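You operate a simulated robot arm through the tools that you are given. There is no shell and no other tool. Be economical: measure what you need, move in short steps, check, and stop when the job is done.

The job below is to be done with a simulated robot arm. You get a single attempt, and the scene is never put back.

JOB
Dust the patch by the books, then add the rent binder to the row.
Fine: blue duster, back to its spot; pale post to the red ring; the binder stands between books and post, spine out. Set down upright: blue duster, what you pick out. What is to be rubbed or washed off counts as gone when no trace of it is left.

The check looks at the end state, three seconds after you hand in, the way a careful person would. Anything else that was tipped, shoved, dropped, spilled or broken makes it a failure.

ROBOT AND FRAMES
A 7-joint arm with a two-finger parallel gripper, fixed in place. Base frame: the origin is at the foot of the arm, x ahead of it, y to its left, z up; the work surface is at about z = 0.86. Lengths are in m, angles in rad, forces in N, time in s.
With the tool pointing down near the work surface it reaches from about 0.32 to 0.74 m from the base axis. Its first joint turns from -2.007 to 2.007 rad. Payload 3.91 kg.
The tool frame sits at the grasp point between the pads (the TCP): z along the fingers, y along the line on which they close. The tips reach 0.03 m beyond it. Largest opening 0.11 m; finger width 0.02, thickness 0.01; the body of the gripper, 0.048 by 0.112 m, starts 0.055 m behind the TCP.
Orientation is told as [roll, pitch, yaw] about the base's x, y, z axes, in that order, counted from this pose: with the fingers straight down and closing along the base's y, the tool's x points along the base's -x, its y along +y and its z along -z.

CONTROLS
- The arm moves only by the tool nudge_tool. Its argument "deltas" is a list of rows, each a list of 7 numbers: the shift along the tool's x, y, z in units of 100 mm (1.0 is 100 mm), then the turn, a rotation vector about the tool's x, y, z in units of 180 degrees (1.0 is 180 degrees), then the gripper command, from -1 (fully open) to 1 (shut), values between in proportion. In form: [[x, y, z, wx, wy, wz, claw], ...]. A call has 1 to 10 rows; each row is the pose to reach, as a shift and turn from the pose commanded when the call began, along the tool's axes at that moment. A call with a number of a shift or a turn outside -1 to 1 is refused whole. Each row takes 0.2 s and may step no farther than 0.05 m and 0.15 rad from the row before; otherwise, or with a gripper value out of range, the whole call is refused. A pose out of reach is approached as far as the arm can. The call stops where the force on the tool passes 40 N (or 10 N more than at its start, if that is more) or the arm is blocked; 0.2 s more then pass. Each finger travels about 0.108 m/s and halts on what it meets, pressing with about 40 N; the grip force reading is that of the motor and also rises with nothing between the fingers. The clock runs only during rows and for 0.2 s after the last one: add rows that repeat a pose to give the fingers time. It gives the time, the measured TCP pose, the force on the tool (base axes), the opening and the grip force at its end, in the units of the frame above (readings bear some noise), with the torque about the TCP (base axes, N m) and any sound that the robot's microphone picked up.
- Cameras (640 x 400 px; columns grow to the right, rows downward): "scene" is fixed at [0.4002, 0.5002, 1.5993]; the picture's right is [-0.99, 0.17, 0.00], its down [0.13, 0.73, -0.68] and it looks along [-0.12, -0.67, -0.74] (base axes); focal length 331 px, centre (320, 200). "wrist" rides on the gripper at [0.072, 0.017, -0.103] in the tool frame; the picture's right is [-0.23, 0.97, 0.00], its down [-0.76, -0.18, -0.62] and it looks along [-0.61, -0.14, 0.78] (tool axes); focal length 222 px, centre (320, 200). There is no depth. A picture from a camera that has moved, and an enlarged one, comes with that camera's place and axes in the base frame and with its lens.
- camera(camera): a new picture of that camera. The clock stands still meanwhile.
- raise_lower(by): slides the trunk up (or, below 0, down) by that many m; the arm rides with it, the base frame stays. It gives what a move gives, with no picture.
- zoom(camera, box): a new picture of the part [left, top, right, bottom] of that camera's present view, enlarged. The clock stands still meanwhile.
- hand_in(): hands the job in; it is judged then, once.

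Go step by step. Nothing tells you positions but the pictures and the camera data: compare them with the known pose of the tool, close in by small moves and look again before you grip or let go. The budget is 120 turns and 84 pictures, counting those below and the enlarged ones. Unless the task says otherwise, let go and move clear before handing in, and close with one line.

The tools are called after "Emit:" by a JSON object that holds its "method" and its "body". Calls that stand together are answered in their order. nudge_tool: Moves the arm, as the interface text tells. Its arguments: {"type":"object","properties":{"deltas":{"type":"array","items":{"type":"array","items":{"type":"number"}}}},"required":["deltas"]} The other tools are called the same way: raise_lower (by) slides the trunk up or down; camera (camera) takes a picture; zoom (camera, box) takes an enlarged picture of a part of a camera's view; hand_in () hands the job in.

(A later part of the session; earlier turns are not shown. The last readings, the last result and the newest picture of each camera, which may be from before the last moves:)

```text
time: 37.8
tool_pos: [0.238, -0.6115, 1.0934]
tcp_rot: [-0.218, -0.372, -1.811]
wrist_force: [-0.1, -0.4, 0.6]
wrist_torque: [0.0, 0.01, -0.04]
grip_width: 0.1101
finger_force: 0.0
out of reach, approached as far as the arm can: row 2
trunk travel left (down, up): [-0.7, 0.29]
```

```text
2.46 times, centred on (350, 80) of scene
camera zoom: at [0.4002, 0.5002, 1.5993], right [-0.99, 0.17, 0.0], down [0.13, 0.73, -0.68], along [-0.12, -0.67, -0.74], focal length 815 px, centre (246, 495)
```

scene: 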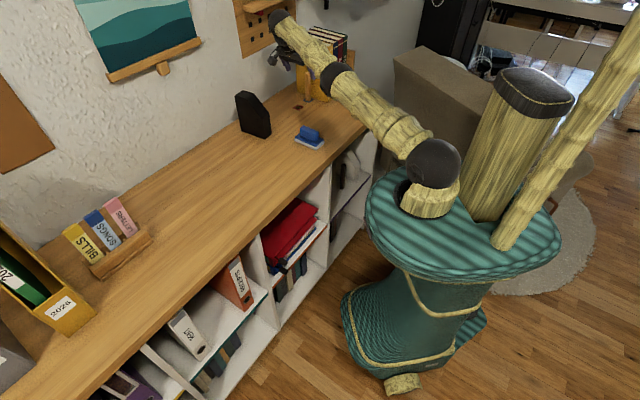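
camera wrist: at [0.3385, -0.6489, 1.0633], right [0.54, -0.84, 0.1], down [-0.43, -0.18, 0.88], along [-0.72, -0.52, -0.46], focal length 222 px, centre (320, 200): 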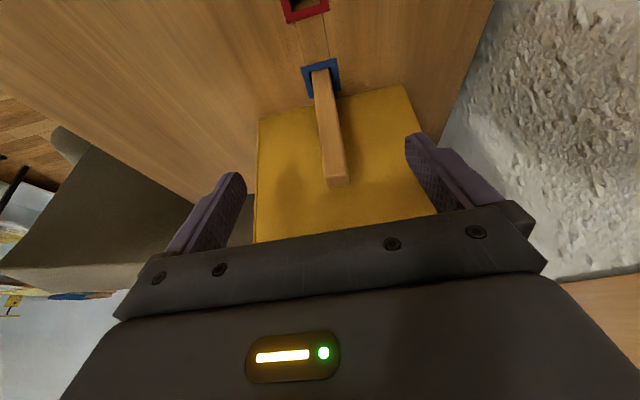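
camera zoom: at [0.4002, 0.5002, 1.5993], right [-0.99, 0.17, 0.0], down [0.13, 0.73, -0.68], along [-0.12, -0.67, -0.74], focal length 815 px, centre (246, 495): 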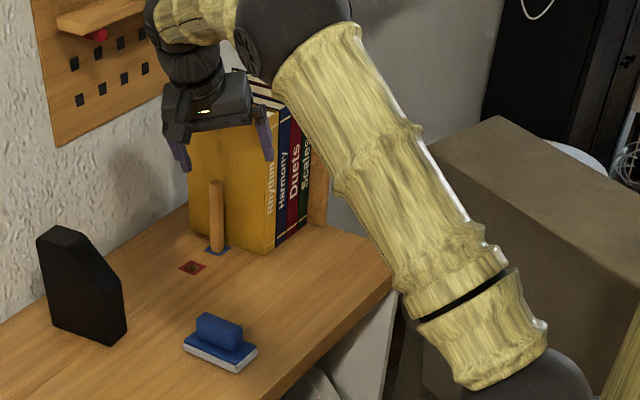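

Freed: the elbow bends again. I turn the yaw back here with the trunk low, and increase the tilt to ~48° for more reach.

Emit:
{"method": "nudge_tool", "body": {"deltas": [[0, 0, 0, 0, 0, 0.04, -1], [0, 0, 0, 0, 0, 0.08, -1], [0, 0, 0, 0, 0, 0.12, -1], [0, 0, 0, 0, 0, 0.16, -1], [0, 0, 0, 0, 0, 0.16, -1]]}}

Emit:
{"method": "nudge_tool", "body": {"deltas": [[0, 0, 0, 0, -0.033, 0, -1], [0, 0, 0, 0, -0.066, 0, -1], [0, 0, 0, 0, -0.099, 0, -1], [0, 0, 0, 0, -0.13, 0, -1], [0, 0, 0, 0, -0.13, 0, -1]]}}

Emit:
{"method": "zoom", "body": {"camera": "scene", "box": [220, 0, 480, 160]}}

```text
time: 39.0
tool_pos: [0.2407, -0.6125, 1.0921]
tcp_rot: [-0.001, -0.429, -2.361]
wrist_force: [0.1, -0.1, -0.2]
wrist_torque: [-0.04, 0.0, -0.03]
grip_width: 0.1101
finger_force: 0.1
trunk travel left (down, up): [-0.7, 0.29]
```

```text
time: 40.1
tool_pos: [0.2381, -0.6134, 1.0925]
tcp_rot: [-0.002, -0.838, -2.358]
wrist_force: [0.5, 0.4, -0.2]
wrist_torque: [-0.01, -0.04, 0.02]
grip_width: 0.11
finger_force: 0.1
trunk travel left (down, up): [-0.7, 0.29]
```

```text
2.46 times, centred on (350, 80) of scene
camera zoom: at [0.4002, 0.5002, 1.5993], right [-0.99, 0.17, 0.0], down [0.13, 0.73, -0.68], along [-0.12, -0.67, -0.74], focal length 815 px, centre (246, 495)
```

zoom: 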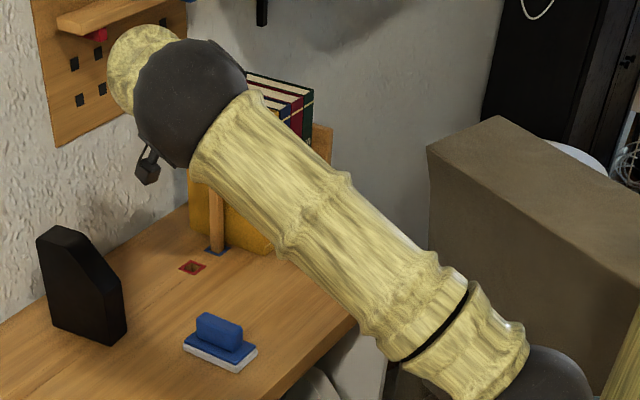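

Orientation reached. Now moving in above the post with the arm still bent.

Emit:
{"method": "nudge_tool", "body": {"deltas": [[0.03, 0.1, 0.25, 0, 0, 0, -1], [0.07, 0.3, 0.5, 0, 0, 0, -1], [0.11, 0.55, 0.77, 0, 0, 0, -1], [0.11, 0.85, 0.77, 0, 0, 0, -1], [0.11, 0.85, 0.77, 0, 0, 0, -1]]}}

Emit:
{"method": "camera", "body": {"camera": "wrist"}}

Emit:
{"method": "zoom", "body": {"camera": "scene", "box": [220, 0, 480, 160]}}

```text
time: 41.4
tool_pos: [0.265, -0.7069, 1.0333]
tcp_rot: [-0.002, -0.838, -2.357]
wrist_force: [0.1, -0.6, 0.4]
wrist_torque: [0.04, 0.01, 0.03]
grip_width: 0.1101
finger_force: 0.1
trunk travel left (down, up): [-0.7, 0.29]
```

```text
45 pictures are left
camera wrist: at [0.3658, -0.631, 1.0485], right [0.58, -0.8, 0.17], down [-0.16, 0.09, 0.98], along [-0.8, -0.6, -0.07], focal length 222 px, centre (320, 200)
```

wrist: 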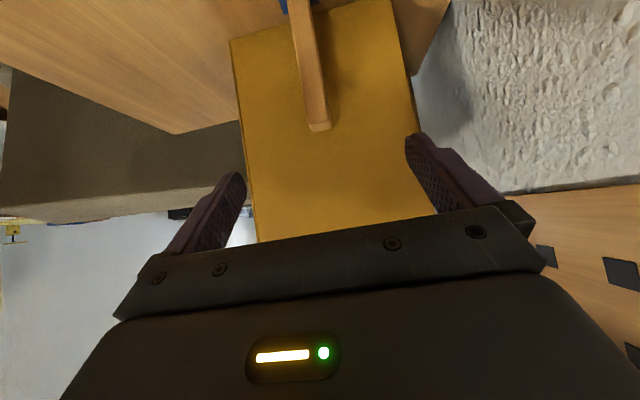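

```text
2.46 times, centred on (350, 80) of scene
camera zoom: at [0.4002, 0.5002, 1.5993], right [-0.99, 0.17, 0.0], down [0.13, 0.73, -0.68], along [-0.12, -0.67, -0.74], focal length 815 px, centre (246, 495)
```

zoom: 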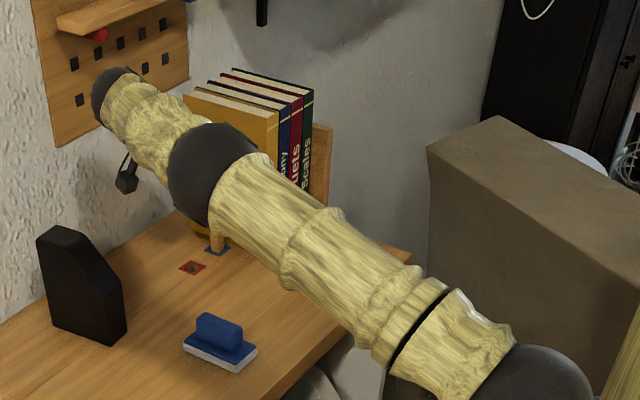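

No reach complaint this time. I advance to the grasp point on the post in two steps.

Emit:
{"method": "nudge_tool", "body": {"deltas": [[0.08, 0.01, 0.2, 0, 0, 0, -1], [0.16, 0.01, 0.4, 0, 0, 0, -1], [0.24, 0.01, 0.6, 0, 0, 0, -1], [0.34, 0.01, 0.8, 0, 0, 0, -1], [0.34, 0.01, 0.8, 0, 0, 0, -1]]}}

Emit:
{"method": "camera", "body": {"camera": "wrist"}}

```text
time: 42.5
tool_pos: [0.2383, -0.7316, 0.9552]
tcp_rot: [-0.001, -0.838, -2.356]
wrist_force: [-0.9, 0.9, -0.9]
wrist_torque: [-0.03, 0.01, -0.02]
grip_width: 0.11
finger_force: 0.2
trunk travel left (down, up): [-0.7, 0.29]
```

```text
43 pictures are left
camera wrist: at [0.3392, -0.6557, 0.9689], right [0.58, -0.8, 0.17], down [-0.16, 0.09, 0.98], along [-0.8, -0.6, -0.07], focal length 222 px, centre (320, 200)
```

wrist: 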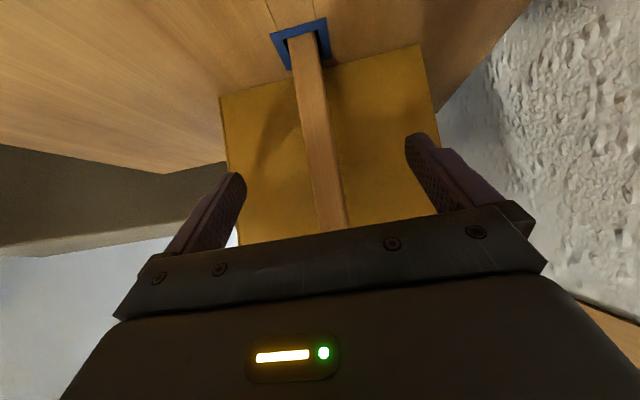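

The post lies between the fingers. Closing on it.

Emit:
{"method": "nudge_tool", "body": {"deltas": [[0, 0, 0, 0, 0, 0, -0.4], [0, 0, 0, 0, 0, 0, 0.2], [0, 0, 0, 0, 0, 0, 0.6], [0, 0, 0, 0, 0, 0, 1], [0, 0, 0, 0, 0, 0, 1], [0, 0, 0, 0, 0, 0, 1]]}}

Emit:
{"method": "camera", "body": {"camera": "wrist"}}

```text
time: 44.0
tool_pos: [0.2397, -0.7334, 0.9554]
tcp_rot: [0.0, -0.838, -2.358]
wrist_force: [3.7, -4.2, 0.7]
wrist_torque: [-0.41, -0.25, 0.07]
grip_width: 0.0166
finger_force: 40.0
trunk travel left (down, up): [-0.7, 0.29]
```

```text
42 pictures are left
camera wrist: at [0.3399, -0.656, 0.9692], right [0.58, -0.8, 0.17], down [-0.16, 0.09, 0.98], along [-0.8, -0.6, -0.07], focal length 222 px, centre (320, 200)
```

wrist: 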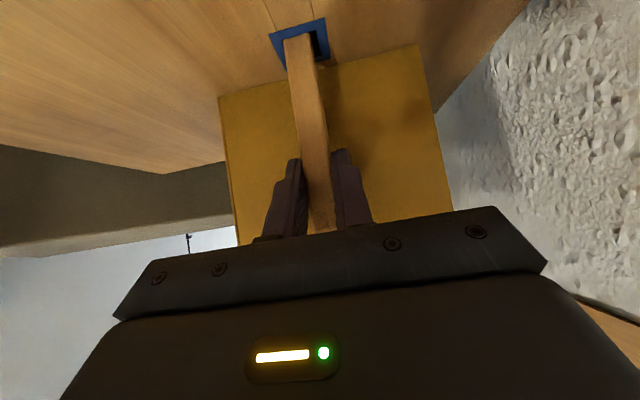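

Gripped (16.6 mm). Lifting straight up 7 cm.

Emit:
{"method": "nudge_tool", "body": {"deltas": [[-0.07, 0.02, -0.07, 0, 0, 0, 1], [-0.22, 0.02, -0.2, 0, 0, 0, 1], [-0.37, 0.02, -0.33, 0, 0, 0, 1], [-0.52, 0.02, -0.47, 0, 0, 0, 1], [-0.52, 0.02, -0.47, 0, 0, 0, 1]]}}

Emit:
{"method": "camera", "body": {"camera": "wrist"}}

Emit:
{"method": "zoom", "body": {"camera": "scene", "box": [260, 50, 360, 120]}}

```text
time: 45.1
tool_pos: [0.2375, -0.7351, 1.0261]
tcp_rot: [-0.001, -0.839, -2.356]
wrist_force: [-0.2, -0.4, -0.5]
wrist_torque: [0.03, 0.0, 0.03]
grip_width: 0.0168
finger_force: 39.8
trunk travel left (down, up): [-0.7, 0.29]
```

```text
41 pictures are left
camera wrist: at [0.3389, -0.6592, 1.0388], right [0.58, -0.8, 0.17], down [-0.16, 0.09, 0.98], along [-0.8, -0.6, -0.07], focal length 222 px, centre (320, 200)
```

wrist: 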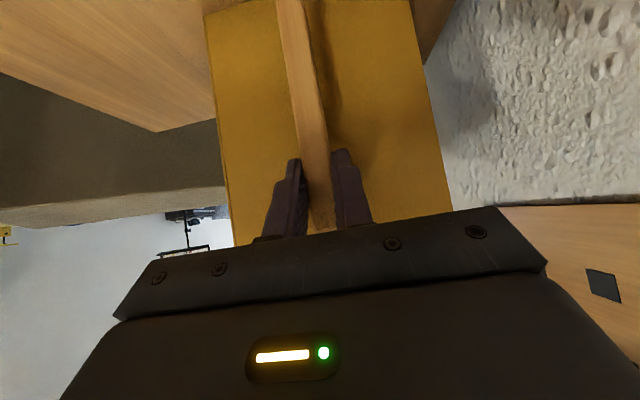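

```text
5.71 times, centred on (310, 85) of scene
camera zoom: at [0.4002, 0.5002, 1.5993], right [-0.99, 0.17, 0.0], down [0.13, 0.73, -0.68], along [-0.12, -0.67, -0.74], focal length 1892 px, centre (377, 857)
```

zoom: 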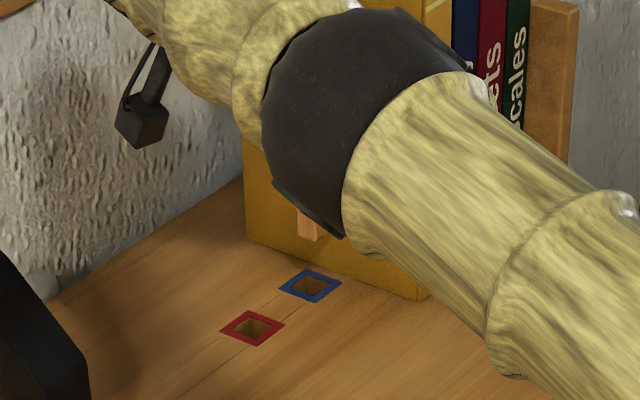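

The post is free, both sockets visible and 7.0 cm apart along the shelf. I shift the post 7 cm to above the red ring.

Emit:
{"method": "nudge_tool", "body": {"deltas": [[0.15, 0, -0.17, 0, 0, 0, 1], [0.31, 0, -0.35, 0, 0, 0, 1], [0.468, 0, -0.52, 0, 0, 0, 1], [0.468, 0, -0.52, 0, 0, 0, 1]]}}

Emit:
{"method": "camera", "body": {"camera": "wrist"}}

Emit:
{"method": "zoom", "body": {"camera": "scene", "box": [260, 50, 360, 120]}}

```text
time: 46.1
tool_pos: [0.2901, -0.6873, 1.0239]
tcp_rot: [-0.002, -0.838, -2.358]
wrist_force: [0.2, -0.4, -0.3]
wrist_torque: [-0.02, 0.04, 0.02]
grip_width: 0.0166
finger_force: 39.6
trunk travel left (down, up): [-0.7, 0.29]
```

```text
39 pictures are left
camera wrist: at [0.3903, -0.6106, 1.0385], right [0.58, -0.8, 0.17], down [-0.16, 0.09, 0.98], along [-0.8, -0.6, -0.07], focal length 222 px, centre (320, 200)
```

wrist: 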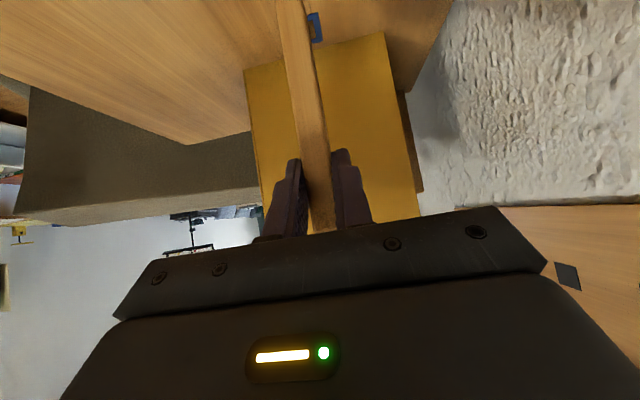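

```text
5.71 times, centred on (310, 85) of scene
camera zoom: at [0.4002, 0.5002, 1.5993], right [-0.99, 0.17, 0.0], down [0.13, 0.73, -0.68], along [-0.12, -0.67, -0.74], focal length 1892 px, centre (377, 857)
```

zoom: 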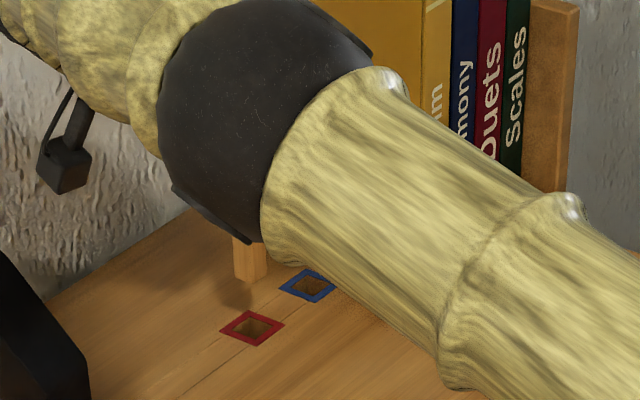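

Post bottom is above the red ring. I lower 3 cm and check alignment.

Emit:
{"method": "nudge_tool", "body": {"deltas": [[0.11, 0, 0.1, 0, 0, 0, 1], [0.22, 0, 0.2, 0, 0, 0, 1], [0.22, 0, 0.2, 0, 0, 0, 1]]}}

Emit:
{"method": "zoom", "body": {"camera": "scene", "box": [275, 80, 325, 120]}}

Emit:
{"method": "zoom", "body": {"camera": "wrist", "box": [250, 0, 378, 80]}}

```text
time: 47.0
tool_pos: [0.2879, -0.6868, 0.9949]
tcp_rot: [-0.002, -0.838, -2.356]
wrist_force: [0.5, -0.5, 0.2]
wrist_torque: [0.01, 0.01, 0.0]
grip_width: 0.0169
finger_force: 39.8
trunk travel left (down, up): [-0.7, 0.29]
```

```text
10.00 times, centred on (300, 100) of scene
camera zoom: at [0.4002, 0.5002, 1.5993], right [-0.99, 0.17, 0.0], down [0.13, 0.73, -0.68], along [-0.12, -0.67, -0.74], focal length 3311 px, centre (520, 1200)
```

zoom: 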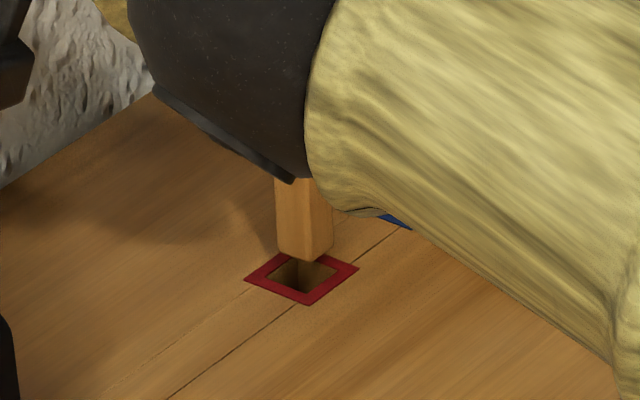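

```text
5.00 times, centred on (314, 40) of wrist
camera zoom: at [0.389, -0.6106, 1.0088], right [0.58, -0.8, 0.17], down [-0.16, 0.09, 0.98], along [-0.8, -0.6, -0.07], focal length 1111 px, centre (350, 1000)
```

zoom: 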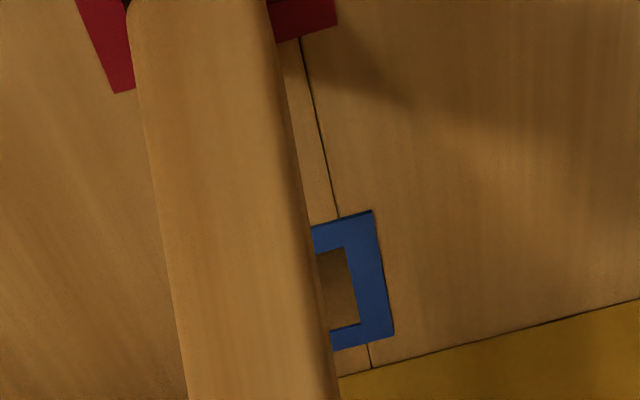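

Estimated misalignment is ~1–2 mm with ~2.7 mm clearance; I correct slightly and lower the post in.

Emit:
{"method": "nudge_tool", "body": {"deltas": [[0.01, 0.012, -0.011, 0, 0, 0, 1], [0.084, 0.012, 0.056, 0, 0, 0, 1], [0.158, 0.012, 0.123, 0, 0, 0, 1]]}}

Emit:
{"method": "zoom", "body": {"camera": "scene", "box": [275, 80, 325, 120]}}

```text
time: 47.8
tool_pos: [0.2907, -0.6859, 0.9737]
tcp_rot: [-0.001, -0.837, -2.355]
wrist_force: [0.2, -0.3, -0.5]
wrist_torque: [0.01, 0.01, 0.0]
grip_width: 0.0167
finger_force: 40.1
trunk travel left (down, up): [-0.7, 0.29]
```

```text
10.00 times, centred on (300, 100) of scene
camera zoom: at [0.4002, 0.5002, 1.5993], right [-0.99, 0.17, 0.0], down [0.13, 0.73, -0.68], along [-0.12, -0.67, -0.74], focal length 3311 px, centre (520, 1200)
```

zoom: 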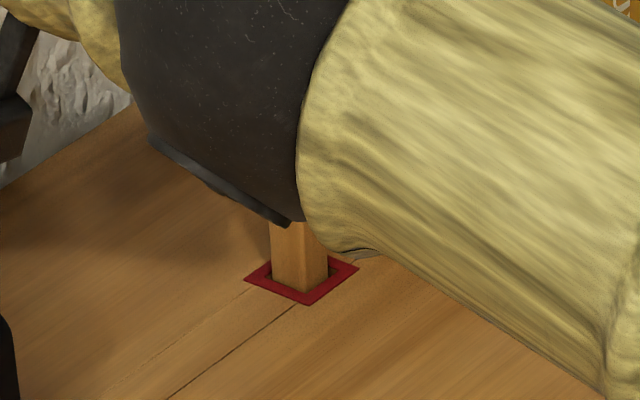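

The post is entering the hole with no side force. Continuing down to seat.

Emit:
{"method": "nudge_tool", "body": {"deltas": [[0.05, 0, 0.045, 0, 0, 0, 1], [0.1, 0, 0.09, 0, 0, 0, 1], [0.141, 0, 0.127, 0, 0, 0, 1], [0.15, 0, 0.135, 0, 0, 0, 1]]}}

Emit:
{"method": "zoom", "body": {"camera": "scene", "box": [275, 80, 325, 120]}}

Emit:
{"method": "camera", "body": {"camera": "wrist"}}

```text
time: 48.8
tool_pos: [0.2913, -0.6858, 0.9542]
tcp_rot: [-0.001, -0.839, -2.357]
wrist_force: [0.1, -0.6, 0.8]
wrist_torque: [-0.05, 0.06, -0.01]
grip_width: 0.0167
finger_force: 40.1
trunk travel left (down, up): [-0.7, 0.29]
```

```text
10.00 times, centred on (300, 100) of scene
camera zoom: at [0.4002, 0.5002, 1.5993], right [-0.99, 0.17, 0.0], down [0.13, 0.73, -0.68], along [-0.12, -0.67, -0.74], focal length 3311 px, centre (520, 1200)
```

zoom: 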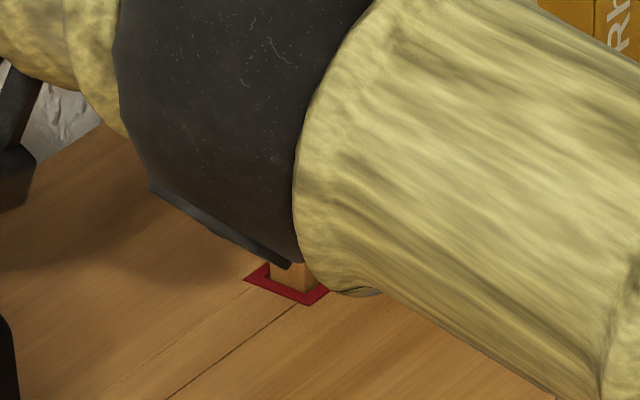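

```text
33 pictures are left
camera wrist: at [0.3928, -0.6094, 0.9691], right [0.58, -0.8, 0.17], down [-0.16, 0.09, 0.98], along [-0.8, -0.6, -0.07], focal length 222 px, centre (320, 200)
```

wrist: 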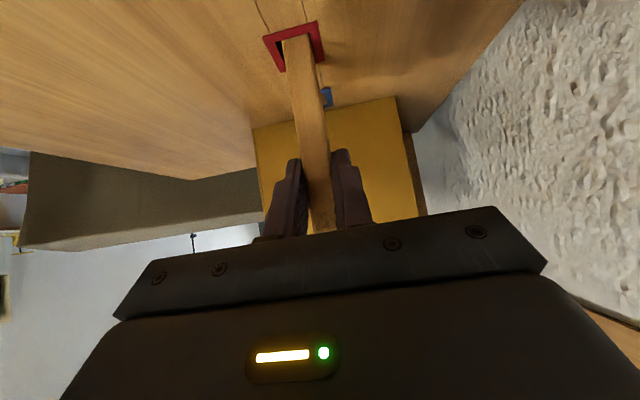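

It's basically down; I feel for the socket floor with a small push.

Emit:
{"method": "nudge_tool", "body": {"deltas": [[0.015, 0, 0.013, 0, 0, 0, 1], [0.03, 0, 0.027, 0, 0, 0, 1]]}}

```text
time: 49.4
tool_pos: [0.2924, -0.6849, 0.9546]
tcp_rot: [0.002, -0.841, -2.36]
wrist_force: [-1.1, 1.4, 17.5]
wrist_torque: [0.09, 0.24, -0.02]
grip_width: 0.0169
finger_force: 40.4
trunk travel left (down, up): [-0.7, 0.29]
```

Seated (contact at 17 N). I relieve the pressure, open, and withdraw straight up, then away from the wall.

Emit:
{"method": "nudge_tool", "body": {"deltas": [[-0.03, 0, -0.027, 0, 0, 0, 1], [-0.03, 0, -0.027, 0, 0, 0, 0.5], [-0.03, 0, -0.027, 0, 0, 0, 0], [-0.03, 0, -0.027, 0, 0, 0, -0.3], [-0.23, 0, -0.2, 0, 0, 0, -0.3], [-0.5, 0, -0.45, 0, 0, 0, -0.3], [-0.75, 0, -0.68, 0, 0, 0, -0.3], [-0.75, -0.4, -0.68, 0, 0, 0, -0.3], [-0.75, -0.8, -0.68, 0, 0, 0, -0.3], [-0.75, -1.0, -0.68, 0, 0, 0, -0.3]]}}

Emit:
{"method": "zoom", "body": {"camera": "scene", "box": [220, 40, 400, 160]}}

```text
time: 51.5
tool_pos: [0.2231, -0.616, 1.0512]
tcp_rot: [-0.002, -0.838, -2.358]
wrist_force: [-0.2, 0.2, -0.1]
wrist_torque: [0.0, -0.01, -0.01]
grip_width: 0.0715
finger_force: 0.0
trunk travel left (down, up): [-0.7, 0.29]
```

```text
3.33 times, centred on (310, 100) of scene
camera zoom: at [0.4002, 0.5002, 1.5993], right [-0.99, 0.17, 0.0], down [0.13, 0.73, -0.68], along [-0.12, -0.67, -0.74], focal length 1104 px, centre (353, 533)
```

zoom: 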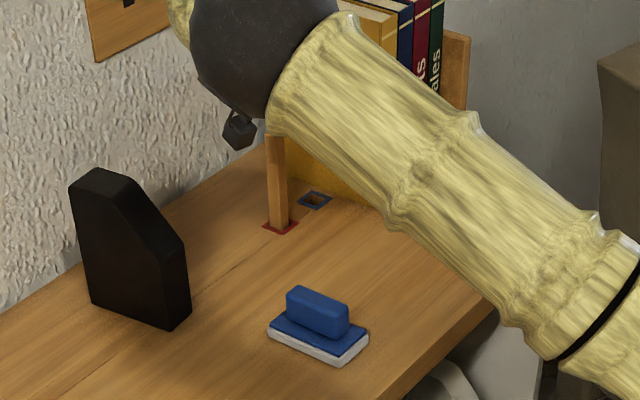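

The post stands in the red ring and nothing else moved. Next the RENT binder (est. s≈0.56, spine at w≈0.42, z 0.52–0.79): I back away and turn the hand to point toward the shelf.

Emit:
{"method": "nudge_tool", "body": {"deltas": [[-0.17, -0.35, -0.16, 0, 0, 0, -1], [-0.35, -0.7, -0.32, 0, 0, 0, -1], [-0.52, -1.0, -0.47, 0, 0, 0, -1], [-0.52, -1.0, -0.47, -0.031, 0, -0.0279, -1], [-0.52, -1.0, -0.47, -0.062, 0, -0.0558, -1], [-0.52, -1.0, -0.47, -0.0929, 0, -0.0836, -1], [-0.52, -1.0, -0.47, -0.1239, 0, -0.1115, -1], [-0.52, -1.0, -0.47, -0.1549, 0, -0.1394, -1], [-0.52, -1.0, -0.47, -0.1858, 0, -0.1673, -1]]}}

Emit:
{"method": "nudge_tool", "body": {"deltas": [[0, 0, 0, -0.031, 0, -0.0279, -1], [0, 0, 0, -0.062, 0, -0.0558, -1], [0, 0, 0, -0.0929, 0, -0.0836, -1], [0, 0, 0, -0.1239, 0, -0.1115, -1], [0, 0, 0, -0.1549, 0, -0.1394, -1], [0, 0, 0, -0.1858, 0, -0.1673, -1], [0, 0, 0, -0.1858, 0, -0.1673, -1]]}}

Emit:
{"method": "camera", "body": {"camera": "scene"}}

```text
time: 53.5
tool_pos: [0.1506, -0.5448, 1.1225]
tcp_rot: [0.0, -0.838, -1.572]
wrist_force: [-0.1, -0.3, -0.3]
wrist_torque: [-0.02, -0.01, -0.02]
grip_width: 0.1098
finger_force: 0.1
trunk travel left (down, up): [-0.7, 0.29]
```

```text
time: 55.1
tool_pos: [0.1502, -0.545, 1.1221]
tcp_rot: [0.002, -0.837, -0.786]
wrist_force: [-0.7, 0.4, 0.5]
wrist_torque: [-0.01, 0.02, -0.02]
grip_width: 0.1099
finger_force: 0.2
trunk travel left (down, up): [-0.7, 0.29]
```

```text
31 pictures are left
```

scene: 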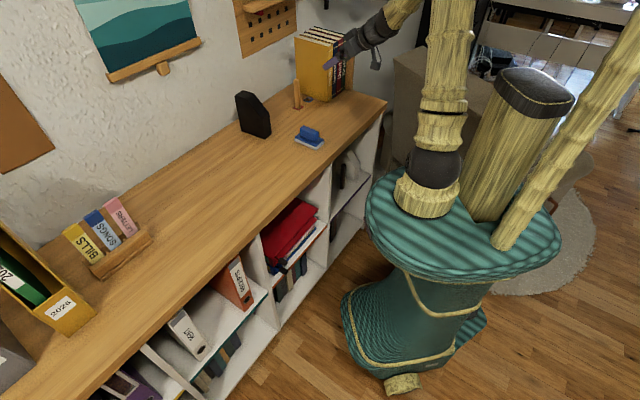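

Hand now points toward the wall side. I travel along the shelf at z≈1.12, above everything, toward the binder's section.

Emit:
{"method": "nudge_tool", "body": {"deltas": [[-0.15, 0.33, 0.17, 0, 0, 0, -1], [-0.31, 0.66, 0.35, 0, 0, 0, -1], [-0.47, 1.0, 0.52, 0, 0, 0, -1]]}}

Emit:
{"method": "nudge_tool", "body": {"deltas": [[0, 0.4, 0, 0, 0, 0, -1], [0, 0.8, 0, 0, 0, 0, -1], [0, 1.0, 0, 0, 0, 0, -1]]}}

Emit:
{"method": "nudge_tool", "body": {"deltas": [[0, 0.4, 0, 0, 0, 0, -1], [0, 0.8, 0, 0, 0, 0, -1], [0, 1.0, 0, 0, 0, 0, -1]]}}

Emit:
{"method": "nudge_tool", "body": {"deltas": [[0, 0.4, 0, 0, 0, 0, -1], [0, 0.8, 0, 0, 0, 0, -1], [0, 1.0, 0, 0, 0, 0, -1]]}}

```text
time: 56.0
tool_pos: [0.2721, -0.5232, 1.1226]
tcp_rot: [0.001, -0.837, -0.787]
wrist_force: [0.0, -0.3, 0.5]
wrist_torque: [0.01, 0.0, -0.02]
grip_width: 0.1098
finger_force: 0.1
trunk travel left (down, up): [-0.7, 0.29]
```

```text
time: 56.8
tool_pos: [0.3417, -0.4535, 1.1215]
tcp_rot: [0.0, -0.834, -0.787]
wrist_force: [0.9, -0.7, 0.6]
wrist_torque: [-0.02, 0.0, 0.0]
grip_width: 0.1099
finger_force: 0.0
trunk travel left (down, up): [-0.7, 0.29]
```

```text
time: 57.5
tool_pos: [0.4135, -0.3799, 1.1227]
tcp_rot: [-0.003, -0.836, -0.786]
wrist_force: [0.2, 0.8, -0.3]
wrist_torque: [0.03, 0.01, 0.0]
grip_width: 0.11
finger_force: 0.1
trunk travel left (down, up): [-0.7, 0.29]
```

```text
time: 58.4
tool_pos: [0.4864, -0.3127, 1.1225]
tcp_rot: [0.0, -0.835, -0.787]
wrist_force: [0.3, -0.1, -0.3]
wrist_torque: [-0.02, -0.02, -0.02]
grip_width: 0.1099
finger_force: 0.1
trunk travel left (down, up): [-0.7, 0.29]
```

Clear so far. Continuing along while coming back toward the shelf front.

Emit:
{"method": "nudge_tool", "body": {"deltas": [[0, 0.4, 0, 0, 0, 0, -1], [0, 0.8, 0, 0, 0, 0, -1], [0, 1.0, 0, 0, 0, 0, -1]]}}

Emit:
{"method": "nudge_tool", "body": {"deltas": [[0.15, 0.33, -0.17, 0, 0, 0, -1], [0.31, 0.66, -0.35, 0, 0, 0, -1], [0.47, 1.0, -0.52, 0, 0, 0, -1]]}}

Emit:
{"method": "nudge_tool", "body": {"deltas": [[0.15, 0.33, -0.17, 0, 0, 0, -1], [0.31, 0.66, -0.35, 0, 0, 0, -1], [0.47, 1.0, -0.52, 0, 0, 0, -1]]}}

Emit:
{"method": "nudge_tool", "body": {"deltas": [[0.2, 0.33, -0.22, 0, 0, 0, -1], [0.4, 0.66, -0.44, 0, 0, 0, -1], [0.6, 1.0, -0.66, 0, 0, 0, -1], [0.6, 1.0, -0.66, 0, 0, 0, -1]]}}

Emit:
{"method": "camera", "body": {"camera": "scene"}}

Emit:
{"method": "camera", "body": {"camera": "wrist"}}

```text
time: 59.1
tool_pos: [0.5572, -0.2444, 1.1227]
tcp_rot: [0.0, -0.836, -0.788]
wrist_force: [1.0, -0.5, -0.2]
wrist_torque: [-0.02, 0.05, 0.04]
grip_width: 0.11
finger_force: 0.1
trunk travel left (down, up): [-0.7, 0.29]
```

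```text
time: 60.0
tool_pos: [0.5747, -0.1223, 1.1181]
tcp_rot: [0.002, -0.837, -0.786]
wrist_force: [-0.1, -0.5, 0.6]
wrist_torque: [-0.02, 0.0, -0.03]
grip_width: 0.1101
finger_force: 0.0
trunk travel left (down, up): [-0.7, 0.29]
```

```text
time: 60.8
tool_pos: [0.5968, -0.0009, 1.1207]
tcp_rot: [-0.001, -0.836, -0.79]
wrist_force: [-0.3, -0.4, 0.7]
wrist_torque: [0.02, -0.02, -0.02]
grip_width: 0.1102
finger_force: 0.1
trunk travel left (down, up): [-0.7, 0.29]
```

```text
time: 61.8
tool_pos: [0.606, 0.1351, 1.1213]
tcp_rot: [-0.001, -0.836, -0.788]
wrist_force: [-0.8, 0.1, 0.2]
wrist_torque: [-0.01, -0.02, -0.01]
grip_width: 0.1101
finger_force: 0.0
trunk travel left (down, up): [-0.7, 0.29]
```

```text
30 pictures are left
```

scene: 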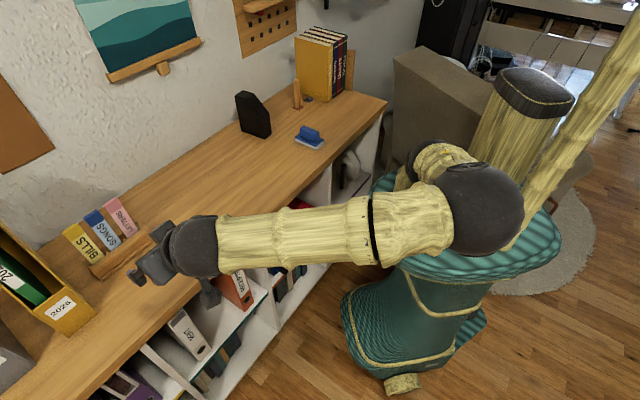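

```text
29 pictures are left
camera wrist: at [0.5295, 0.2364, 1.1363], right [0.8, 0.58, 0.17], down [-0.09, -0.16, 0.98], along [0.6, -0.8, -0.07], focal length 222 px, centre (320, 200)
```

wrist: 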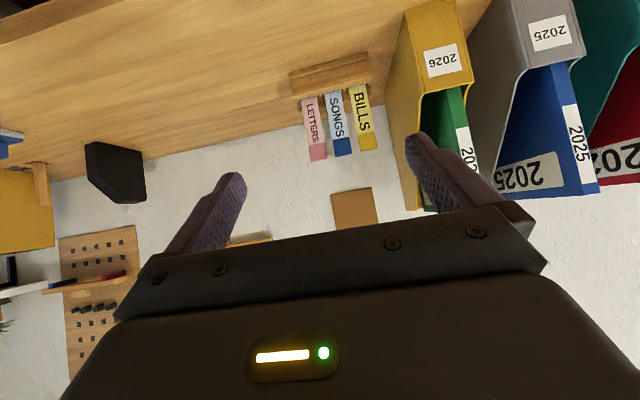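

I'm in front of the shelf near the binder's section. I back off a bit more and lower the trunk by 0.42 to face the cubby.

Emit:
{"method": "nudge_tool", "body": {"deltas": [[0.13, 0.1, -0.15, 0, 0, 0, -1], [0.27, 0.2, -0.3, 0, 0, 0, -1], [0.27, 0.3, -0.3, 0, 0, 0, -1]]}}

Emit:
{"method": "raise_lower", "body": {"by": -0.42}}

Emit:
{"method": "camera", "body": {"camera": "wrist"}}

Emit:
{"method": "camera", "body": {"camera": "scene"}}

```text
time: 62.5
tool_pos: [0.5975, 0.1842, 1.1227]
tcp_rot: [0.0, -0.837, -0.787]
wrist_force: [0.5, -0.1, 0.6]
wrist_torque: [-0.02, 0.0, 0.02]
grip_width: 0.11
finger_force: 0.0
trunk travel left (down, up): [-0.7, 0.29]
```

```text
refused: -0.42 is not a number from -0.4 to 0.4
```

```text
28 pictures are left
camera wrist: at [0.5214, 0.2854, 1.1371], right [0.8, 0.58, 0.17], down [-0.09, -0.16, 0.98], along [0.6, -0.8, -0.07], focal length 222 px, centre (320, 200)
```

wrist: 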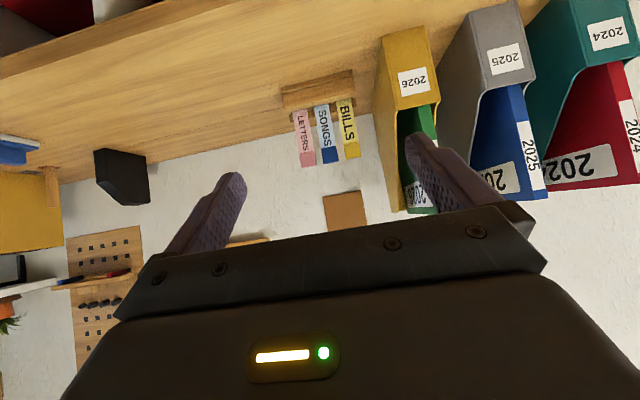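

```text
27 pictures are left
```

scene: 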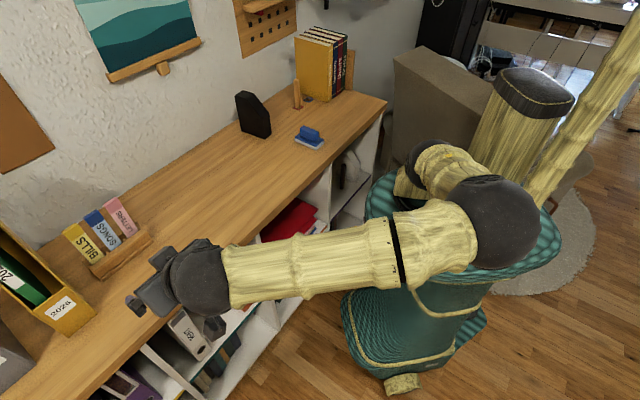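

The trunk step is limited to 0.4; lowering 0.4.

Emit:
{"method": "raise_lower", "body": {"by": -0.4}}

Emit:
{"method": "camera", "body": {"camera": "wrist"}}

```text
time: 66.4
tool_pos: [0.5968, 0.1842, 0.7236]
tcp_rot: [-0.001, -0.837, -0.787]
wrist_force: [0.4, -0.2, -0.4]
wrist_torque: [-0.01, 0.01, -0.01]
grip_width: 0.1102
finger_force: 0.0
trunk travel left (down, up): [-0.3, 0.69]
```

```text
26 pictures are left
camera wrist: at [0.5212, 0.2851, 0.7372], right [0.8, 0.58, 0.17], down [-0.09, -0.16, 0.98], along [0.6, -0.8, -0.07], focal length 222 px, centre (320, 200)
```

wrist: 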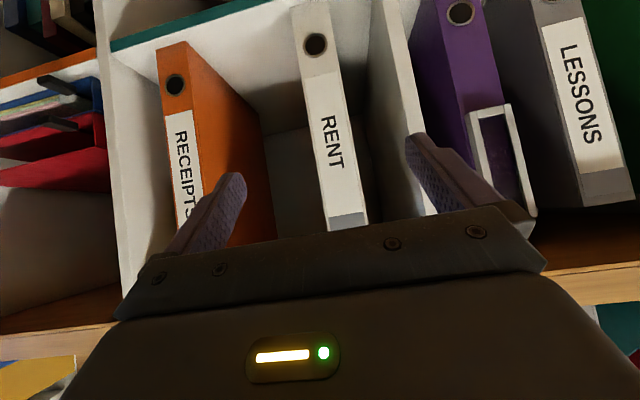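

The RENT binder's spine is ≈s 0.5335–0.583 at w≈0.44, z≈0.465–0.756, upright. The divider is close on the right; I zoom to measure it.

Emit:
{"method": "zoom", "body": {"camera": "wrist", "box": [260, 0, 460, 125]}}

```text
3.20 times, centred on (360, 62) of wrist
camera zoom: at [0.5212, 0.2851, 0.7372], right [0.8, 0.58, 0.17], down [-0.09, -0.16, 0.98], along [0.6, -0.8, -0.07], focal length 711 px, centre (192, 640)
```

zoom: 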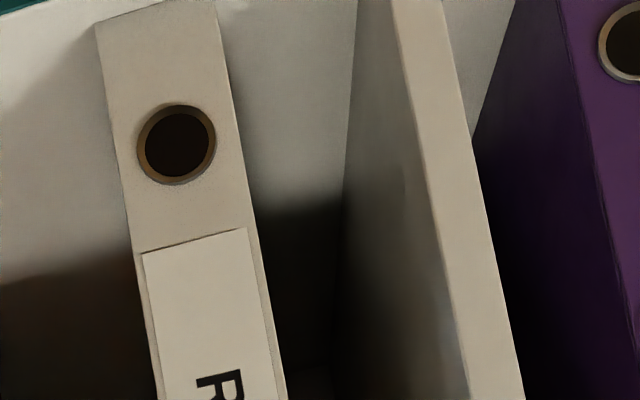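

There's 5.7 cm to the divider, so the open fingers fit. I tip the hand to horizontal at mid-height of the binder, still in front.

Emit:
{"method": "nudge_tool", "body": {"deltas": [[0.14, 0.01, 0.13, 0, -0.039, 0, -1], [0.28, 0.02, 0.26, 0, -0.078, 0, -1], [0.42, 0.03, 0.38, 0, -0.117, 0, -1], [0.56, 0.05, 0.5, 0, -0.156, 0, -1], [0.7, 0.06, 0.63, 0, -0.195, 0, -1], [0.84, 0.07, 0.756, 0, -0.2336, 0, -1], [0.84, 0.07, 0.756, 0, -0.2336, 0, -1]]}}

Emit:
{"method": "camera", "body": {"camera": "wrist"}}

Emit:
{"method": "camera", "body": {"camera": "scene"}}

```text
time: 68.0
tool_pos: [0.6025, 0.1892, 0.6083]
tcp_rot: [2.477, -1.57, 3.017]
wrist_force: [-1.0, 0.6, 0.2]
wrist_torque: [0.0, -0.04, 0.0]
grip_width: 0.1102
finger_force: 0.1
trunk travel left (down, up): [-0.3, 0.69]
```

```text
24 pictures are left
camera wrist: at [0.5424, 0.2741, 0.5354], right [0.69, 0.69, 0.23], down [-0.57, 0.32, 0.76], along [0.45, -0.65, 0.61], focal length 222 px, centre (320, 200)
```

wrist: 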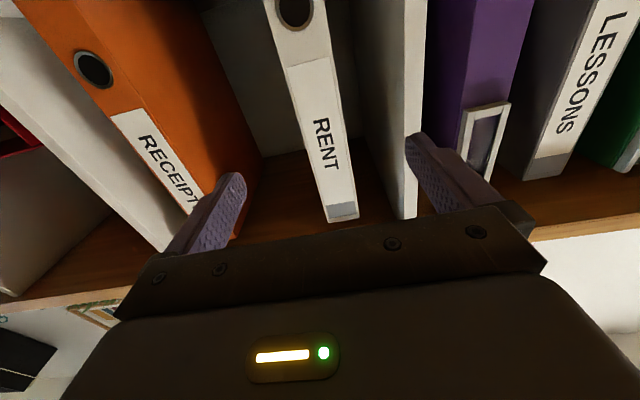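

```text
23 pictures are left
```

scene: 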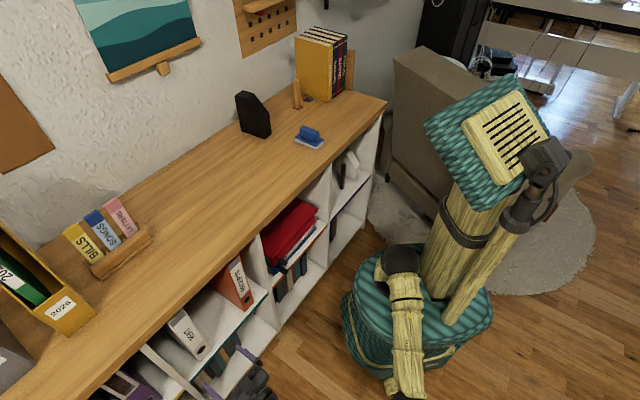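

The hand is level and centred on the binder (s 0.559). Advancing into the cubby with open fingers.

Emit:
{"method": "nudge_tool", "body": {"deltas": [[0, 0, 0.35, 0, 0, 0, -1], [0, 0, 0.7, 0, 0, 0, -1], [0, 0, 0.95, 0, 0, 0, -1]]}}

Emit:
{"method": "camera", "body": {"camera": "wrist"}}

```text
time: 68.8
tool_pos: [0.6681, 0.1216, 0.6095]
tcp_rot: [1.024, -1.572, -1.811]
wrist_force: [0.1, -0.1, -0.1]
wrist_torque: [0.04, 0.01, -0.01]
grip_width: 0.1098
finger_force: 0.0
trunk travel left (down, up): [-0.3, 0.69]
```

```text
22 pictures are left
camera wrist: at [0.6078, 0.2066, 0.5363], right [0.69, 0.69, 0.23], down [-0.57, 0.32, 0.76], along [0.45, -0.65, 0.61], focal length 222 px, centre (320, 200)
```

wrist: 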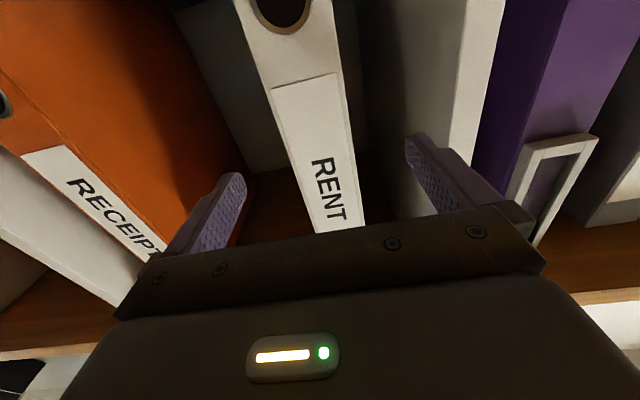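

Well centred between the fingers. Advancing a further 8.5 cm.

Emit:
{"method": "nudge_tool", "body": {"deltas": [[0, 0, 0.25, 0, 0, 0, -1], [0, 0, 0.5, 0, 0, 0, -1], [0, 0, 0.7, 0, 0, 0, -1], [0, 0, 0.85, 0, 0, 0, -1]]}}

Emit:
{"method": "camera", "body": {"camera": "wrist"}}

```text
time: 69.8
tool_pos: [0.73, 0.0604, 0.6092]
tcp_rot: [0.661, -1.569, -1.448]
wrist_force: [0.4, 0.6, 0.7]
wrist_torque: [0.01, 0.03, -0.01]
grip_width: 0.11
finger_force: 0.0
trunk travel left (down, up): [-0.3, 0.69]
```

```text
21 pictures are left
camera wrist: at [0.6686, 0.1457, 0.536], right [0.69, 0.69, 0.23], down [-0.57, 0.32, 0.76], along [0.45, -0.65, 0.61], focal length 222 px, centre (320, 200)
```

wrist: 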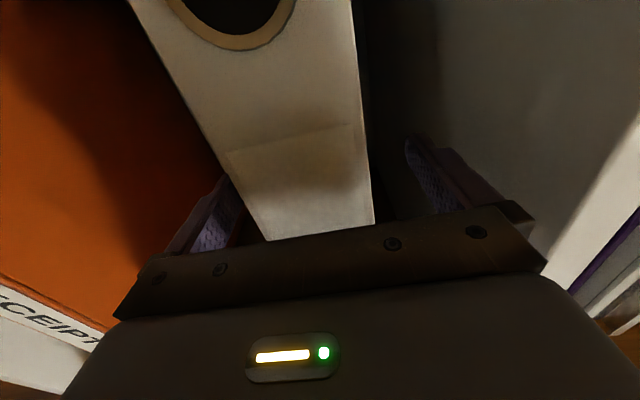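

Fingers are well past the spine. I go 8 mm deeper and close on the binder.

Emit:
{"method": "nudge_tool", "body": {"deltas": [[0, 0, 0.08, 0, 0, 0, -1], [0, 0, 0.08, 0, 0, 0, -0.5], [0, 0, 0.08, 0, 0, 0, 0], [0, 0, 0.08, 0, 0, 0, 0.5], [0, 0, 0.08, 0, 0, 0, 1], [0, 0, 0.08, 0, 0, 0, 1], [0, 0, 0.08, 0, 0, 0, 1]]}}

Emit:
{"method": "camera", "body": {"camera": "wrist"}}

```text
time: 71.4
tool_pos: [0.7351, 0.0542, 0.6095]
tcp_rot: [1.028, -1.571, -1.817]
wrist_force: [2.5, -0.8, 1.8]
wrist_torque: [-0.15, -0.28, -0.06]
grip_width: 0.0499
finger_force: 40.1
trunk travel left (down, up): [-0.3, 0.69]
```

```text
20 pictures are left
camera wrist: at [0.674, 0.1408, 0.5361], right [0.69, 0.69, 0.23], down [-0.57, 0.32, 0.76], along [0.45, -0.65, 0.61], focal length 222 px, centre (320, 200)
```

wrist: 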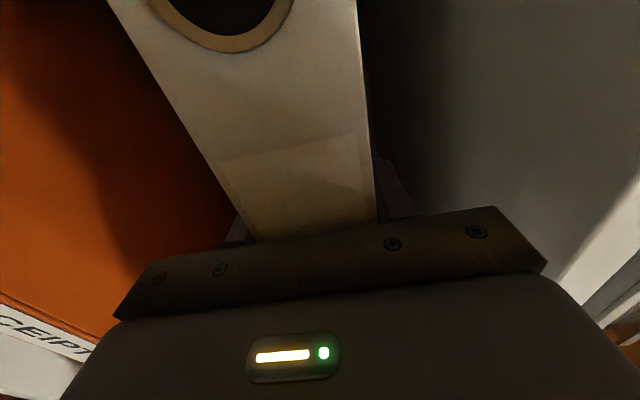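

Gripped at 0.05 m width. I lift 1.5 cm and check the load before pulling out.

Emit:
{"method": "nudge_tool", "body": {"deltas": [[-0.05, 0, 0, 0, 0, 0, 1], [-0.15, 0, 0, 0, 0, 0, 1], [-0.15, 0, 0, 0, 0, 0, 1]]}}

Emit:
{"method": "zoom", "body": {"camera": "scene", "box": [100, 260, 300, 400]}}

```text
time: 72.2
tool_pos: [0.737, 0.0575, 0.6237]
tcp_rot: [-0.289, -1.57, -0.5]
wrist_force: [0.4, 0.1, -6.9]
wrist_torque: [0.37, 0.37, 0.04]
grip_width: 0.0499
finger_force: 40.2
trunk travel left (down, up): [-0.3, 0.69]
```

```text
2.86 times, centred on (200, 330) of scene
camera zoom: at [0.4002, 0.5002, 1.5993], right [-0.99, 0.17, 0.0], down [0.13, 0.73, -0.68], along [-0.12, -0.67, -0.74], focal length 946 px, centre (663, -171)
```

zoom: 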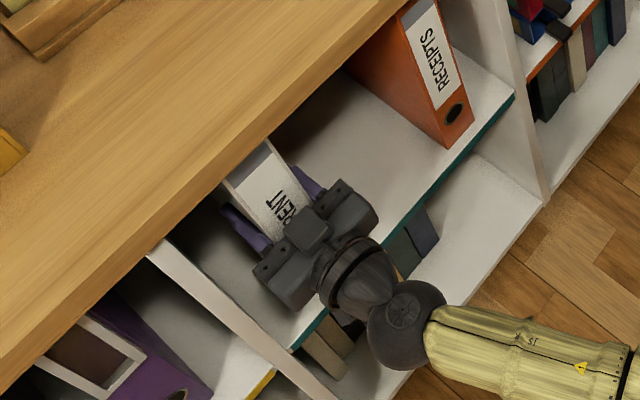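

Holding well (~0.7 kg, no slip). Pulling the binder straight out.

Emit:
{"method": "nudge_tool", "body": {"deltas": [[0, 0, -0.3, 0, 0, 0, 1], [0, 0, -0.65, 0, 0, 0, 1], [0, 0, -1.0, 0, 0, 0, 1]]}}

Emit:
{"method": "nudge_tool", "body": {"deltas": [[0, 0, -0.35, 0, 0, 0, 1], [0, 0, -0.7, 0, 0, 0, 1], [0, 0, -1.0, 0, 0, 0, 1]]}}

Emit:
{"method": "camera", "body": {"camera": "scene"}}

```text
time: 73.0
tool_pos: [0.6628, 0.1254, 0.6214]
tcp_rot: [0.036, -1.569, -0.826]
wrist_force: [0.3, -0.9, -7.2]
wrist_torque: [0.38, 0.38, 0.02]
grip_width: 0.05
finger_force: 40.1
trunk travel left (down, up): [-0.3, 0.69]
```

```text
time: 73.8
tool_pos: [0.5938, 0.1973, 0.6242]
tcp_rot: [0.032, -1.569, -0.819]
wrist_force: [0.3, 0.9, -6.8]
wrist_torque: [0.4, 0.36, 0.01]
grip_width: 0.0499
finger_force: 40.5
trunk travel left (down, up): [-0.3, 0.69]
```

```text
18 pictures are left
```

scene: 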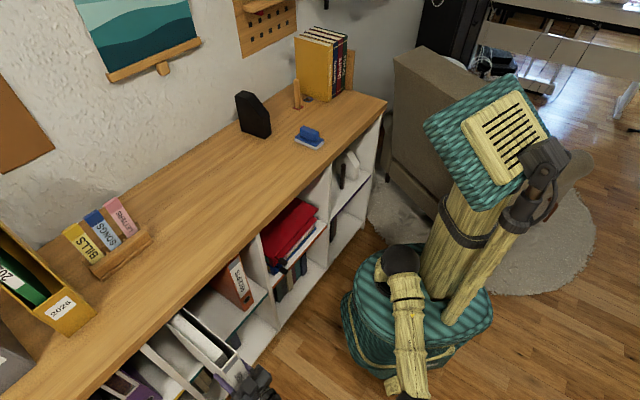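

Back end still inside. Pulling another 10 cm, then checking.

Emit:
{"method": "nudge_tool", "body": {"deltas": [[0, 0, -0.35, 0, 0, 0, 1], [0, 0, -0.7, 0, 0, 0, 1], [0, 0, -1.0, 0, 0, 0, 1]]}}

Emit:
{"method": "zoom", "body": {"camera": "scene", "box": [120, 260, 340, 400]}}

```text
time: 74.6
tool_pos: [0.5247, 0.2694, 0.6232]
tcp_rot: [-0.133, -1.57, -0.654]
wrist_force: [0.4, 0.5, -7.6]
wrist_torque: [0.37, 0.41, -0.01]
grip_width: 0.0501
finger_force: 40.1
trunk travel left (down, up): [-0.3, 0.69]
```

```text
2.86 times, centred on (230, 330) of scene
camera zoom: at [0.4002, 0.5002, 1.5993], right [-0.99, 0.17, 0.0], down [0.13, 0.73, -0.68], along [-0.12, -0.67, -0.74], focal length 946 px, centre (577, -171)
```

zoom: 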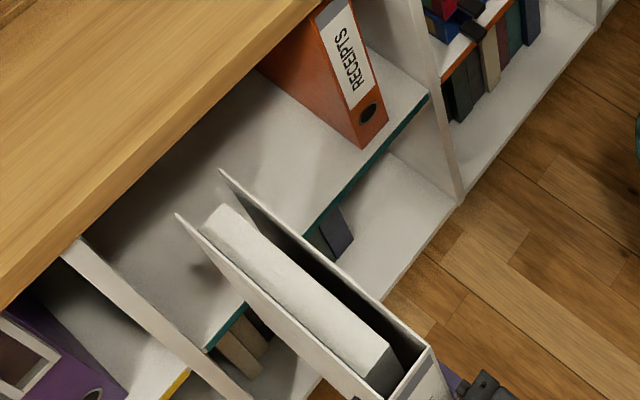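

Binder depth is ≈0.26 m and its back just clears the front. I pull 4 cm more, then raise trunk 0.4 and arm 0.17 to carry above the shelf top.

Emit:
{"method": "nudge_tool", "body": {"deltas": [[0, 0, -0.2, 0, 0, 0, 1], [0, 0, -0.4, 0, 0, 0, 1], [0, 0, -0.4, 0, 0, 0, 1]]}}

Emit:
{"method": "raise_lower", "body": {"by": 0.4}}

Emit:
{"method": "nudge_tool", "body": {"deltas": [[-0.3, 0, 0, 0, 0, 0, 1], [-0.65, 0, 0, 0, 0, 0, 1], [-1.0, 0, 0, 0, 0, 0, 1]]}}

Emit:
{"method": "nudge_tool", "body": {"deltas": [[-0.35, 0, 0, 0, 0, 0, 1], [-0.7, 0, 0, 0, 0, 0, 1], [-0.7, 0, 0, 0, 0, 0, 1]]}}

Emit:
{"method": "camera", "body": {"camera": "scene"}}

```text
time: 75.4
tool_pos: [0.4965, 0.2984, 0.6235]
tcp_rot: [-0.133, -1.567, -0.654]
wrist_force: [-0.2, -1.0, -7.0]
wrist_torque: [0.37, 0.39, 0.0]
grip_width: 0.0498
finger_force: 40.8
trunk travel left (down, up): [-0.3, 0.69]
```

```text
time: 79.2
tool_pos: [0.4968, 0.2989, 1.0228]
tcp_rot: [-0.535, -1.569, -0.253]
wrist_force: [0.9, -0.4, -7.0]
wrist_torque: [0.36, 0.38, -0.01]
grip_width: 0.0498
finger_force: 41.0
trunk travel left (down, up): [-0.7, 0.29]
```

```text
time: 80.0
tool_pos: [0.4994, 0.3, 1.1243]
tcp_rot: [-0.334, -1.568, -0.454]
wrist_force: [0.3, -0.2, -7.5]
wrist_torque: [0.39, 0.4, 0.0]
grip_width: 0.0501
finger_force: 40.3
trunk travel left (down, up): [-0.7, 0.29]
```

```text
time: 80.8
tool_pos: [0.4984, 0.299, 1.1944]
tcp_rot: [-0.915, -1.571, 0.127]
wrist_force: [0.0, 0.4, -6.8]
wrist_torque: [0.4, 0.36, -0.02]
grip_width: 0.0498
finger_force: 39.6
trunk travel left (down, up): [-0.7, 0.29]
```

```text
16 pictures are left
```

scene: 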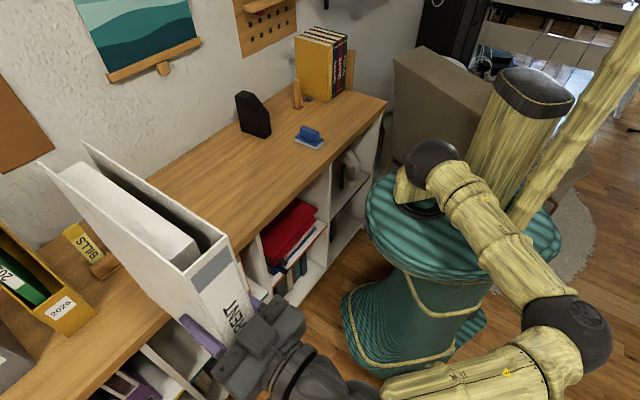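

Carrying well. I now move diagonally over the shelf top toward the books, binder bottom ≈1.04, above all items.

Emit:
{"method": "nudge_tool", "body": {"deltas": [[0, -0.33, 0.3, 0, 0, 0, 1], [0, -0.66, 0.6, 0, 0, 0, 1], [0, -1.0, 0.9, 0, 0, 0, 1]]}}

Emit:
{"method": "nudge_tool", "body": {"deltas": [[0, -0.33, 0.3, 0, 0, 0, 1], [0, -0.66, 0.6, 0, 0, 0, 1], [0, -1.0, 0.9, 0, 0, 0, 1]]}}

Emit:
{"method": "nudge_tool", "body": {"deltas": [[0, -0.33, 0.3, 0, 0, 0, 1], [0, -0.66, 0.6, 0, 0, 0, 1], [0, -1.0, 0.9, 0, 0, 0, 1]]}}

Emit:
{"method": "nudge_tool", "body": {"deltas": [[0, -0.33, 0.25, 0, 0, 0, 1], [0, -0.66, 0.5, 0, 0, 0, 1], [0, -1.0, 0.8, 0, 0, 0, 1]]}}

Emit:
{"method": "camera", "body": {"camera": "scene"}}

```text
time: 81.6
tool_pos: [0.4882, 0.1647, 1.1964]
tcp_rot: [0.146, -1.569, -0.931]
wrist_force: [0.2, -0.7, -7.0]
wrist_torque: [0.36, 0.36, -0.01]
grip_width: 0.0501
finger_force: 40.5
trunk travel left (down, up): [-0.7, 0.29]
```

```text
time: 82.4
tool_pos: [0.4799, 0.0318, 1.1967]
tcp_rot: [-0.306, -1.571, -0.479]
wrist_force: [0.4, 0.3, -6.8]
wrist_torque: [0.38, 0.4, -0.01]
grip_width: 0.05
finger_force: 39.9
trunk travel left (down, up): [-0.7, 0.29]
```

```text
time: 83.2
tool_pos: [0.4747, -0.1052, 1.1957]
tcp_rot: [-0.366, -1.567, -0.42]
wrist_force: [-0.1, -1.5, -6.7]
wrist_torque: [0.39, 0.37, -0.02]
grip_width: 0.05
finger_force: 40.2
trunk travel left (down, up): [-0.7, 0.29]
```

```text
time: 84.0
tool_pos: [0.4599, -0.235, 1.195]
tcp_rot: [0.746, -1.567, -1.537]
wrist_force: [-0.8, -1.7, -6.6]
wrist_torque: [0.4, 0.43, 0.01]
grip_width: 0.05
finger_force: 40.2
out of reach, approached as far as the arm can: row 1, 2
trunk travel left (down, up): [-0.7, 0.29]
```

```text
15 pictures are left
```

scene: 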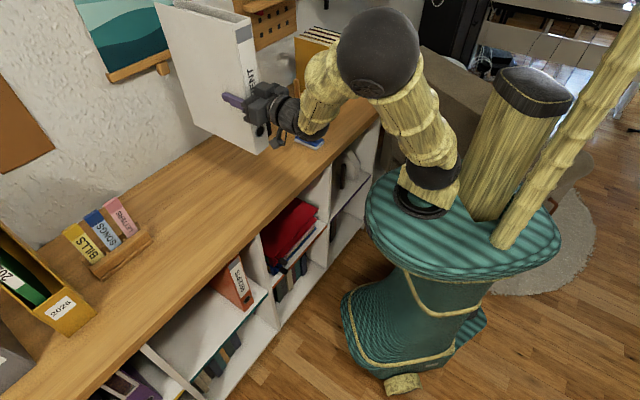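

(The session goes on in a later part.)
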